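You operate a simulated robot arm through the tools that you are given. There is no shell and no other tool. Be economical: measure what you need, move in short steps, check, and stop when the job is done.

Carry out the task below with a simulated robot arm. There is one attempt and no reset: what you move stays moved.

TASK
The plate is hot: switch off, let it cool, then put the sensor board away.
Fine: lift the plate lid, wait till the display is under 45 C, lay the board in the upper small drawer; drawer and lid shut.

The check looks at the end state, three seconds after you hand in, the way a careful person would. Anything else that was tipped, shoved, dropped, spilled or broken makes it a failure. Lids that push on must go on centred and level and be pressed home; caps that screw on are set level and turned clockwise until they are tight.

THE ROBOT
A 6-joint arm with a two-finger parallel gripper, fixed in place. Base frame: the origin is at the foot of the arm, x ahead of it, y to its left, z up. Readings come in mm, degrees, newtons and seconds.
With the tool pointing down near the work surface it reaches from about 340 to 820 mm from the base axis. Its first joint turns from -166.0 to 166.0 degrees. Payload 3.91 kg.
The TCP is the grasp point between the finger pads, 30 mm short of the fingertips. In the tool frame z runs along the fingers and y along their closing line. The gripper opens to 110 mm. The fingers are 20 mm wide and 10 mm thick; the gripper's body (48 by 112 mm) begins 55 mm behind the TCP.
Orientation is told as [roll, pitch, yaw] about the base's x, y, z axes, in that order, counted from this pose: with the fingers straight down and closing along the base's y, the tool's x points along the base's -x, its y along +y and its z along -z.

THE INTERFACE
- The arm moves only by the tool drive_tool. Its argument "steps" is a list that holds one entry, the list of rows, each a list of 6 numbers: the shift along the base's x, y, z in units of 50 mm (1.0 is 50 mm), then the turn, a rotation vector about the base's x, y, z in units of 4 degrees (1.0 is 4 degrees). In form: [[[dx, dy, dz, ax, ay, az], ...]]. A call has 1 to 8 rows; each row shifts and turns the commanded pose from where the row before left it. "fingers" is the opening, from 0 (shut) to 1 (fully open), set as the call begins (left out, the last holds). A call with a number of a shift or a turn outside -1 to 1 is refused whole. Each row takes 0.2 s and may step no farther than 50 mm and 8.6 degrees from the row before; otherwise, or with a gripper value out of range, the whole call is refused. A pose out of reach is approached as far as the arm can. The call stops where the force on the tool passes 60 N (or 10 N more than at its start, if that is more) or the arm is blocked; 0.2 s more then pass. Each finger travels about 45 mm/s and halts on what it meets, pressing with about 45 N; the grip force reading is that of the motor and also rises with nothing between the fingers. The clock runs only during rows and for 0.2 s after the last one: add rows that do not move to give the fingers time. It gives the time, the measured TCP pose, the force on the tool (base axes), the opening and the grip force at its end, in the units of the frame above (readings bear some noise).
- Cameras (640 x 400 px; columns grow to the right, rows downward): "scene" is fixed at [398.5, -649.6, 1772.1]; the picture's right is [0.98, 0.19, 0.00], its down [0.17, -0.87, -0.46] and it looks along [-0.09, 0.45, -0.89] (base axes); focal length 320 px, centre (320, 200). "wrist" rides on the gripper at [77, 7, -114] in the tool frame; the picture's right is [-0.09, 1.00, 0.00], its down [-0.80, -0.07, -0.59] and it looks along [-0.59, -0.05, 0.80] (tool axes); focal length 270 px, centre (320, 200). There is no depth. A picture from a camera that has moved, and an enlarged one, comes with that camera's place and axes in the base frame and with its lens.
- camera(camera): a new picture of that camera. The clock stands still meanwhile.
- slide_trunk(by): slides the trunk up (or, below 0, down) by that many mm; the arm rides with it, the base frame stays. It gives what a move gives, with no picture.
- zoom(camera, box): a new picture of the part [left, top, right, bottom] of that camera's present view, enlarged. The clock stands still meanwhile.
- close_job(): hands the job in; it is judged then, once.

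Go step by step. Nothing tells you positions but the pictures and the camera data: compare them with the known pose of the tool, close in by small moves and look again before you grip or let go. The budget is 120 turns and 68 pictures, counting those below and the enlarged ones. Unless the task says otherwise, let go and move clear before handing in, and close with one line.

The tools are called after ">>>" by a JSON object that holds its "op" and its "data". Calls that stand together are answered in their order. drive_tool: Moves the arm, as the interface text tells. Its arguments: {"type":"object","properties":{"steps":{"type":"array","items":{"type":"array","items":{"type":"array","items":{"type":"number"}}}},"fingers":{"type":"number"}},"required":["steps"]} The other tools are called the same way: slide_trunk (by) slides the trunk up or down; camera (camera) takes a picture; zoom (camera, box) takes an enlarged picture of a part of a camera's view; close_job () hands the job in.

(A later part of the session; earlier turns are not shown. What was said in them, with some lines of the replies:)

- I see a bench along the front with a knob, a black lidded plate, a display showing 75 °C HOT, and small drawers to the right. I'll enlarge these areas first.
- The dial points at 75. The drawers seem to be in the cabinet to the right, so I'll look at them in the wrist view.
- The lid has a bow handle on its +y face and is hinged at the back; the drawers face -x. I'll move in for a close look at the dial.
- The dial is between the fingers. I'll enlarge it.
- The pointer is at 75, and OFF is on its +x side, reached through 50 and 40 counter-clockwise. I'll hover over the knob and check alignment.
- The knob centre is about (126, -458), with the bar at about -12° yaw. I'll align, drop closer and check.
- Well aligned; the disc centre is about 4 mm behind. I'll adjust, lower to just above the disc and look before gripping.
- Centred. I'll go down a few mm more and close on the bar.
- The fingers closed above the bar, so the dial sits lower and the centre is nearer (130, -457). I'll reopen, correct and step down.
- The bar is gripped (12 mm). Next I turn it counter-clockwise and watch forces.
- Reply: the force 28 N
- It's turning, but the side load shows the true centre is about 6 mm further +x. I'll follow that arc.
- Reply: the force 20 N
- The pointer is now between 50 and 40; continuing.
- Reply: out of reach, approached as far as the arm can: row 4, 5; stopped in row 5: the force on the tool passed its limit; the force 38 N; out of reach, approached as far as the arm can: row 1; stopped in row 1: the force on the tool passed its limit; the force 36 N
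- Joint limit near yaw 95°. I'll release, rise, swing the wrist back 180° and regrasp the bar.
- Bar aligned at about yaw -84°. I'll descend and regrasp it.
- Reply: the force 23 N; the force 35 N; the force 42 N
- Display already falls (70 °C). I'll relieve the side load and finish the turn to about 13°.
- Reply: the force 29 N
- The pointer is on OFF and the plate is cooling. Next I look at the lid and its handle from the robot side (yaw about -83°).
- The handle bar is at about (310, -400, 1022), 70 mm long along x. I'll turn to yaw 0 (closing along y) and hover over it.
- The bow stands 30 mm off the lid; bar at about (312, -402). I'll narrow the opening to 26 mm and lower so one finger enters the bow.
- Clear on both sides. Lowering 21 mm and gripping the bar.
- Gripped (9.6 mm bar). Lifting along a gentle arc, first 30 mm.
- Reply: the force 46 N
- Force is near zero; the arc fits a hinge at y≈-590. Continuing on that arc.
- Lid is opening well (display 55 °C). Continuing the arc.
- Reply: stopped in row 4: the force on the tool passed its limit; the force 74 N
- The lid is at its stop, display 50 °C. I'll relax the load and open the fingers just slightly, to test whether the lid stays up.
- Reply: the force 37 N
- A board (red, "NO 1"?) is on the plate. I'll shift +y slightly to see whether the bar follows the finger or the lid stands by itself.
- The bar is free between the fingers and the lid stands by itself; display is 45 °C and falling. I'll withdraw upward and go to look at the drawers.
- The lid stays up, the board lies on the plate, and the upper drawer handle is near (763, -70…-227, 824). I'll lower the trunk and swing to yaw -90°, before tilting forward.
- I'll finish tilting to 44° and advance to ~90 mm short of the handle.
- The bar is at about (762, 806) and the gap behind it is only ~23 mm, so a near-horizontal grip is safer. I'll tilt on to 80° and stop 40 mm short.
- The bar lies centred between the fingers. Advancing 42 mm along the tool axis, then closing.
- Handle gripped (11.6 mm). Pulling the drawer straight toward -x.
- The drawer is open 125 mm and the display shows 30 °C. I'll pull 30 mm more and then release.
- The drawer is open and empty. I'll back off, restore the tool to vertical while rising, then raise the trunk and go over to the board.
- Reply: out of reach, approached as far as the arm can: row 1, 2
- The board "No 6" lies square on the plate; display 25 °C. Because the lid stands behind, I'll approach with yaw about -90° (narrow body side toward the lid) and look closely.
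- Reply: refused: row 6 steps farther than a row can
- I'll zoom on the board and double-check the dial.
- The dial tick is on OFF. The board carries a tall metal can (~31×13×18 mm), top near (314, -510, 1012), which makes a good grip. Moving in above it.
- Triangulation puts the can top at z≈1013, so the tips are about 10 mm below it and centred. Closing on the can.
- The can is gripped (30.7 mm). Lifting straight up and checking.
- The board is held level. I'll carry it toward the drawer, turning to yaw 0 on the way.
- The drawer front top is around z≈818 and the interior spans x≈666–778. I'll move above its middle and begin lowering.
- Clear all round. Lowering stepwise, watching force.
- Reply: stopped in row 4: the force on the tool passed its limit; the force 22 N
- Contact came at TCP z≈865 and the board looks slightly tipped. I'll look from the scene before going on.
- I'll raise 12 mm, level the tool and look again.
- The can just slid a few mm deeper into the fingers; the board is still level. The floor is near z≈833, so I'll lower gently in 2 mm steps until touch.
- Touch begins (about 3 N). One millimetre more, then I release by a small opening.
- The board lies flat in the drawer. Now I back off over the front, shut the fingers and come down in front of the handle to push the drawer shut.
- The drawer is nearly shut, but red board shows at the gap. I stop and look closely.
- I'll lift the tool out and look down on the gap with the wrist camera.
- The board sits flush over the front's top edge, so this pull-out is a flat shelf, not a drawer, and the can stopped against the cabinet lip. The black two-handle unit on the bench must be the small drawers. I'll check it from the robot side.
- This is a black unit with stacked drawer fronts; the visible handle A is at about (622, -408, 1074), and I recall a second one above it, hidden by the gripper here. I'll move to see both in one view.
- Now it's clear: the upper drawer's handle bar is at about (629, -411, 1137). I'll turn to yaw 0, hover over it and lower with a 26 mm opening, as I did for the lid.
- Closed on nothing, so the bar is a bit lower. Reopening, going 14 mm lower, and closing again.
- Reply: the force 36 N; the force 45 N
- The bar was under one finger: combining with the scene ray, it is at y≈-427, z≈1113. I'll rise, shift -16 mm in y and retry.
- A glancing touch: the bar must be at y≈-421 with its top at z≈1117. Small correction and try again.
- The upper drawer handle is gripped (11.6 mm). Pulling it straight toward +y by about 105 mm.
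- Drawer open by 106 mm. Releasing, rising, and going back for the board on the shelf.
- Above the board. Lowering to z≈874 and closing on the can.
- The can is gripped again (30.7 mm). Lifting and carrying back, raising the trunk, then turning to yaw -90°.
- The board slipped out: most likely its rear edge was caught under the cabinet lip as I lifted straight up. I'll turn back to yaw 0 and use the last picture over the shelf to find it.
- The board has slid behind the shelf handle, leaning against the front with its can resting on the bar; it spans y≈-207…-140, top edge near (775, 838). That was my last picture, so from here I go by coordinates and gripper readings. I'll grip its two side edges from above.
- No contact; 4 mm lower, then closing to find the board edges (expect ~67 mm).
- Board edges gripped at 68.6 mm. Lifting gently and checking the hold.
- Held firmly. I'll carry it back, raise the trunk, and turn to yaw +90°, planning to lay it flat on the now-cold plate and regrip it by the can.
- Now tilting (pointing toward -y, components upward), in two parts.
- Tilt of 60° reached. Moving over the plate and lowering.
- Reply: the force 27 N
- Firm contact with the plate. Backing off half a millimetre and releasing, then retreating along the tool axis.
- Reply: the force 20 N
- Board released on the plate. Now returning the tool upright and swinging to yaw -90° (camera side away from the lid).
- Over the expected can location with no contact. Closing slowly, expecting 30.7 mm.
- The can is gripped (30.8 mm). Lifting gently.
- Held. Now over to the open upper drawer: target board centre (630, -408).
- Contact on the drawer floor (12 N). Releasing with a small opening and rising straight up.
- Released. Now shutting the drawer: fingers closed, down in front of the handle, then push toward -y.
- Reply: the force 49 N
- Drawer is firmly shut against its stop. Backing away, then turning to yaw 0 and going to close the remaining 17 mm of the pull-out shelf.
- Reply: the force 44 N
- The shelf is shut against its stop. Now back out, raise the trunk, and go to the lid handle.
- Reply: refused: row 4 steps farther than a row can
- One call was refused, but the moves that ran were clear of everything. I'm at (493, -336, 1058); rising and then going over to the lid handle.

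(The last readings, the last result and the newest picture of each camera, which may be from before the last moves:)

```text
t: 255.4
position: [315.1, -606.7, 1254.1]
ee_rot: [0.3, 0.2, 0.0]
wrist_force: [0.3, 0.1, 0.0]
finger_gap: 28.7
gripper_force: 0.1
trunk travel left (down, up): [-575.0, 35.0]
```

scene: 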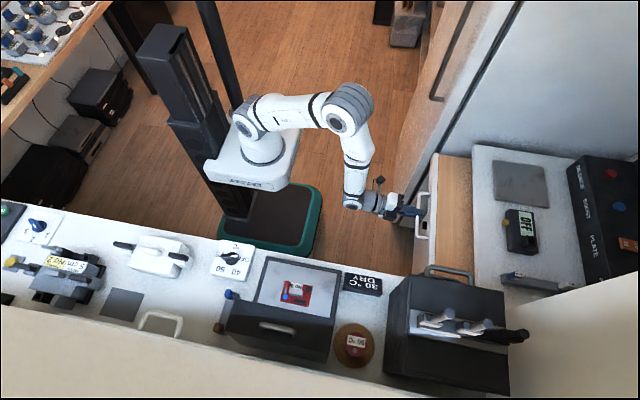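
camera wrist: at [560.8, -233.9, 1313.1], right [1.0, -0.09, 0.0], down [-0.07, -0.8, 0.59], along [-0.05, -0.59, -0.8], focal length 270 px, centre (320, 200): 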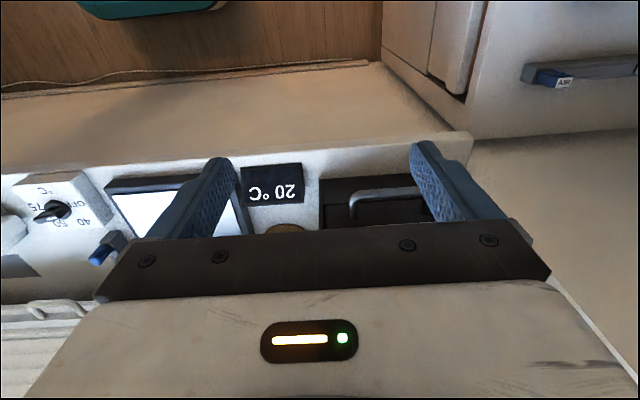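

>>> {"op": "drive_tool", "data": {"steps": [[[0, -0.05, -0.4, 0, 0, 0], [0, 0, -0.4, 0, 0, 0], [0, 0, -0.3, 0, 0, 0], [0, 0, -0.2, 0, 0, 0], [0, 0, -0.12, 0, 0, 0], [0, 0, 0, 0, 0, 0]]]}}

>>> {"op": "drive_tool", "data": {"steps": [[[0, 0, 0, 0, 0, 0], [0, 0, 0, 0, 0, 0], [0, 0, 0, 0, 0, 0]]], "fingers": 0}}

```text
t: 256.8
position: [315.1, -609.5, 1183.3]
ee_rot: [0.3, 0.2, -0.1]
wrist_force: [0.4, 0.3, 0.7]
finger_gap: 28.5
gripper_force: 0.1
trunk travel left (down, up): [-575.0, 35.0]
```

```text
t: 257.6
position: [316.0, -608.5, 1182.4]
ee_rot: [0.4, 0.3, 0.1]
wrist_force: [-1.7, 4.1, -2.5]
finger_gap: 9.4
gripper_force: 45.2
trunk travel left (down, up): [-575.0, 35.0]
```

The lid bar is gripped. Reversing the known arc to lower the lid.

>>> {"op": "drive_tool", "data": {"steps": [[[0, 0.398, 0.02, 0, 0, 0], [0, 0.398, -0.02, 0, 0, 0], [0, 0.392, -0.064, 0, 0, 0], [0, 0.384, -0.102, 0, 0, 0], [0, 0.372, -0.142, 0, 0, 0], [0, 0, 0, 0, 0, 0]]]}}

>>> {"op": "drive_tool", "data": {"steps": [[[0, 0.354, -0.182, 0, 0, 0], [0, 0.334, -0.216, 0, 0, 0], [0, 0.308, -0.25, 0, 0, 0], [0, 0.282, -0.282, 0, 0, 0], [0, 0.25, -0.308, 0, 0, 0], [0, 0, 0, 0, 0, 0]]]}}

```text
t: 259.0
position: [315.0, -512.3, 1167.4]
ee_rot: [0.5, 0.2, 0.1]
wrist_force: [-0.3, -0.3, -1.9]
finger_gap: 9.5
gripper_force: 45.1
trunk travel left (down, up): [-575.0, 35.0]
```

```text
t: 260.4
position: [314.0, -436.1, 1106.8]
ee_rot: [0.3, 0.2, -0.1]
wrist_force: [-4.1, -2.7, -1.0]
finger_gap: 9.6
gripper_force: 45.7
trunk travel left (down, up): [-575.0, 35.0]
```

>>> {"op": "drive_tool", "data": {"steps": [[[0, 0.226, -0.358, 0, 0, 0], [0, 0.18, -0.355, 0, 0, 0], [0, 0.143, -0.371, 0, 0, 0], [0, 0, 0, 0, 0, 0]]]}}

>>> {"op": "drive_tool", "data": {"steps": [[[0, 0.05, -0.16, 0, 0, 0], [0, 0.04, -0.16, 0, 0, 0], [0, 0.02, -0.1, 0, 0, 0], [0, 0, 0, 0, 0, 0]]]}}

```text
t: 261.4
position: [315.0, -408.4, 1051.4]
ee_rot: [0.3, 0.2, -0.1]
wrist_force: [1.0, -3.0, -0.8]
finger_gap: 9.6
gripper_force: 44.7
trunk travel left (down, up): [-575.0, 35.0]
```

```text
t: 262.4
position: [314.4, -402.6, 1031.1]
ee_rot: [0.2, 0.1, 0.0]
wrist_force: [3.0, -5.3, 11.1]
finger_gap: 9.9
gripper_force: 45.2
trunk travel left (down, up): [-575.0, 35.0]
```

The lid is meeting its seat. A slight press down, then release and retreat upward.

>>> {"op": "drive_tool", "data": {"steps": [[[0, 0, -0.05, 0, 0, 0], [0, 0, 0, 0, 0, 0]]]}}

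>>> {"op": "drive_tool", "data": {"steps": [[[0, 0, 0, 0, 0, 0], [0, 0, 0, 0, 0, 0], [0, 0, 0, 0, 0, 0]]], "fingers": 0.24}}

>>> {"op": "drive_tool", "data": {"steps": [[[0, 0, 0.3, 0, 0, 0], [0, 0, 0.6, 0, 0, 0], [0, 0, 0.9, 0, 0, 0], [0, 0.5, 0.8, 0, 0, 0], [0, 0.8, 0.4, 0, 0, 0], [0, 0, 0, 0, 0, 0]]]}}

```text
t: 263.0
position: [315.1, -402.8, 1030.6]
ee_rot: [0.0, 0.0, -0.1]
wrist_force: [6.2, -5.2, 33.6]
finger_gap: 9.5
gripper_force: 44.5
trunk travel left (down, up): [-575.0, 35.0]
```

```text
t: 263.8
position: [313.9, -402.3, 1026.8]
ee_rot: [0.3, 0.2, -0.1]
wrist_force: [-0.2, 0.1, -0.3]
finger_gap: 26.2
gripper_force: 0.1
trunk travel left (down, up): [-575.0, 35.0]
```

```text
t: 265.2
position: [316.2, -337.2, 1178.1]
ee_rot: [0.3, 0.3, -0.1]
wrist_force: [0.1, 0.0, 0.3]
finger_gap: 26.3
gripper_force: 0.1
trunk travel left (down, up): [-575.0, 35.0]
```

The dial is on OFF. By gripper and force readings, the board is in the upper black drawer, drawer, shelf and lid are each shut against their stops, and the arm is clear. I have no pictures left to confirm this visually, so I'm handing in.

>>> {"op": "close_job", "data": {}}

```text
The job is handed in.
```

I switched the plate off, let it cool to 20 °C, put the board in the upper black drawer, and shut the drawer and lid. My pictures ran out before the board went into the drawer, so that and both closings rest on force and gripper readings only. On the way I opened a pull-out shelf by mistake and the board slipped behind its handle; I recovered it and pushed the shelf shut, but could not check the board for marks.
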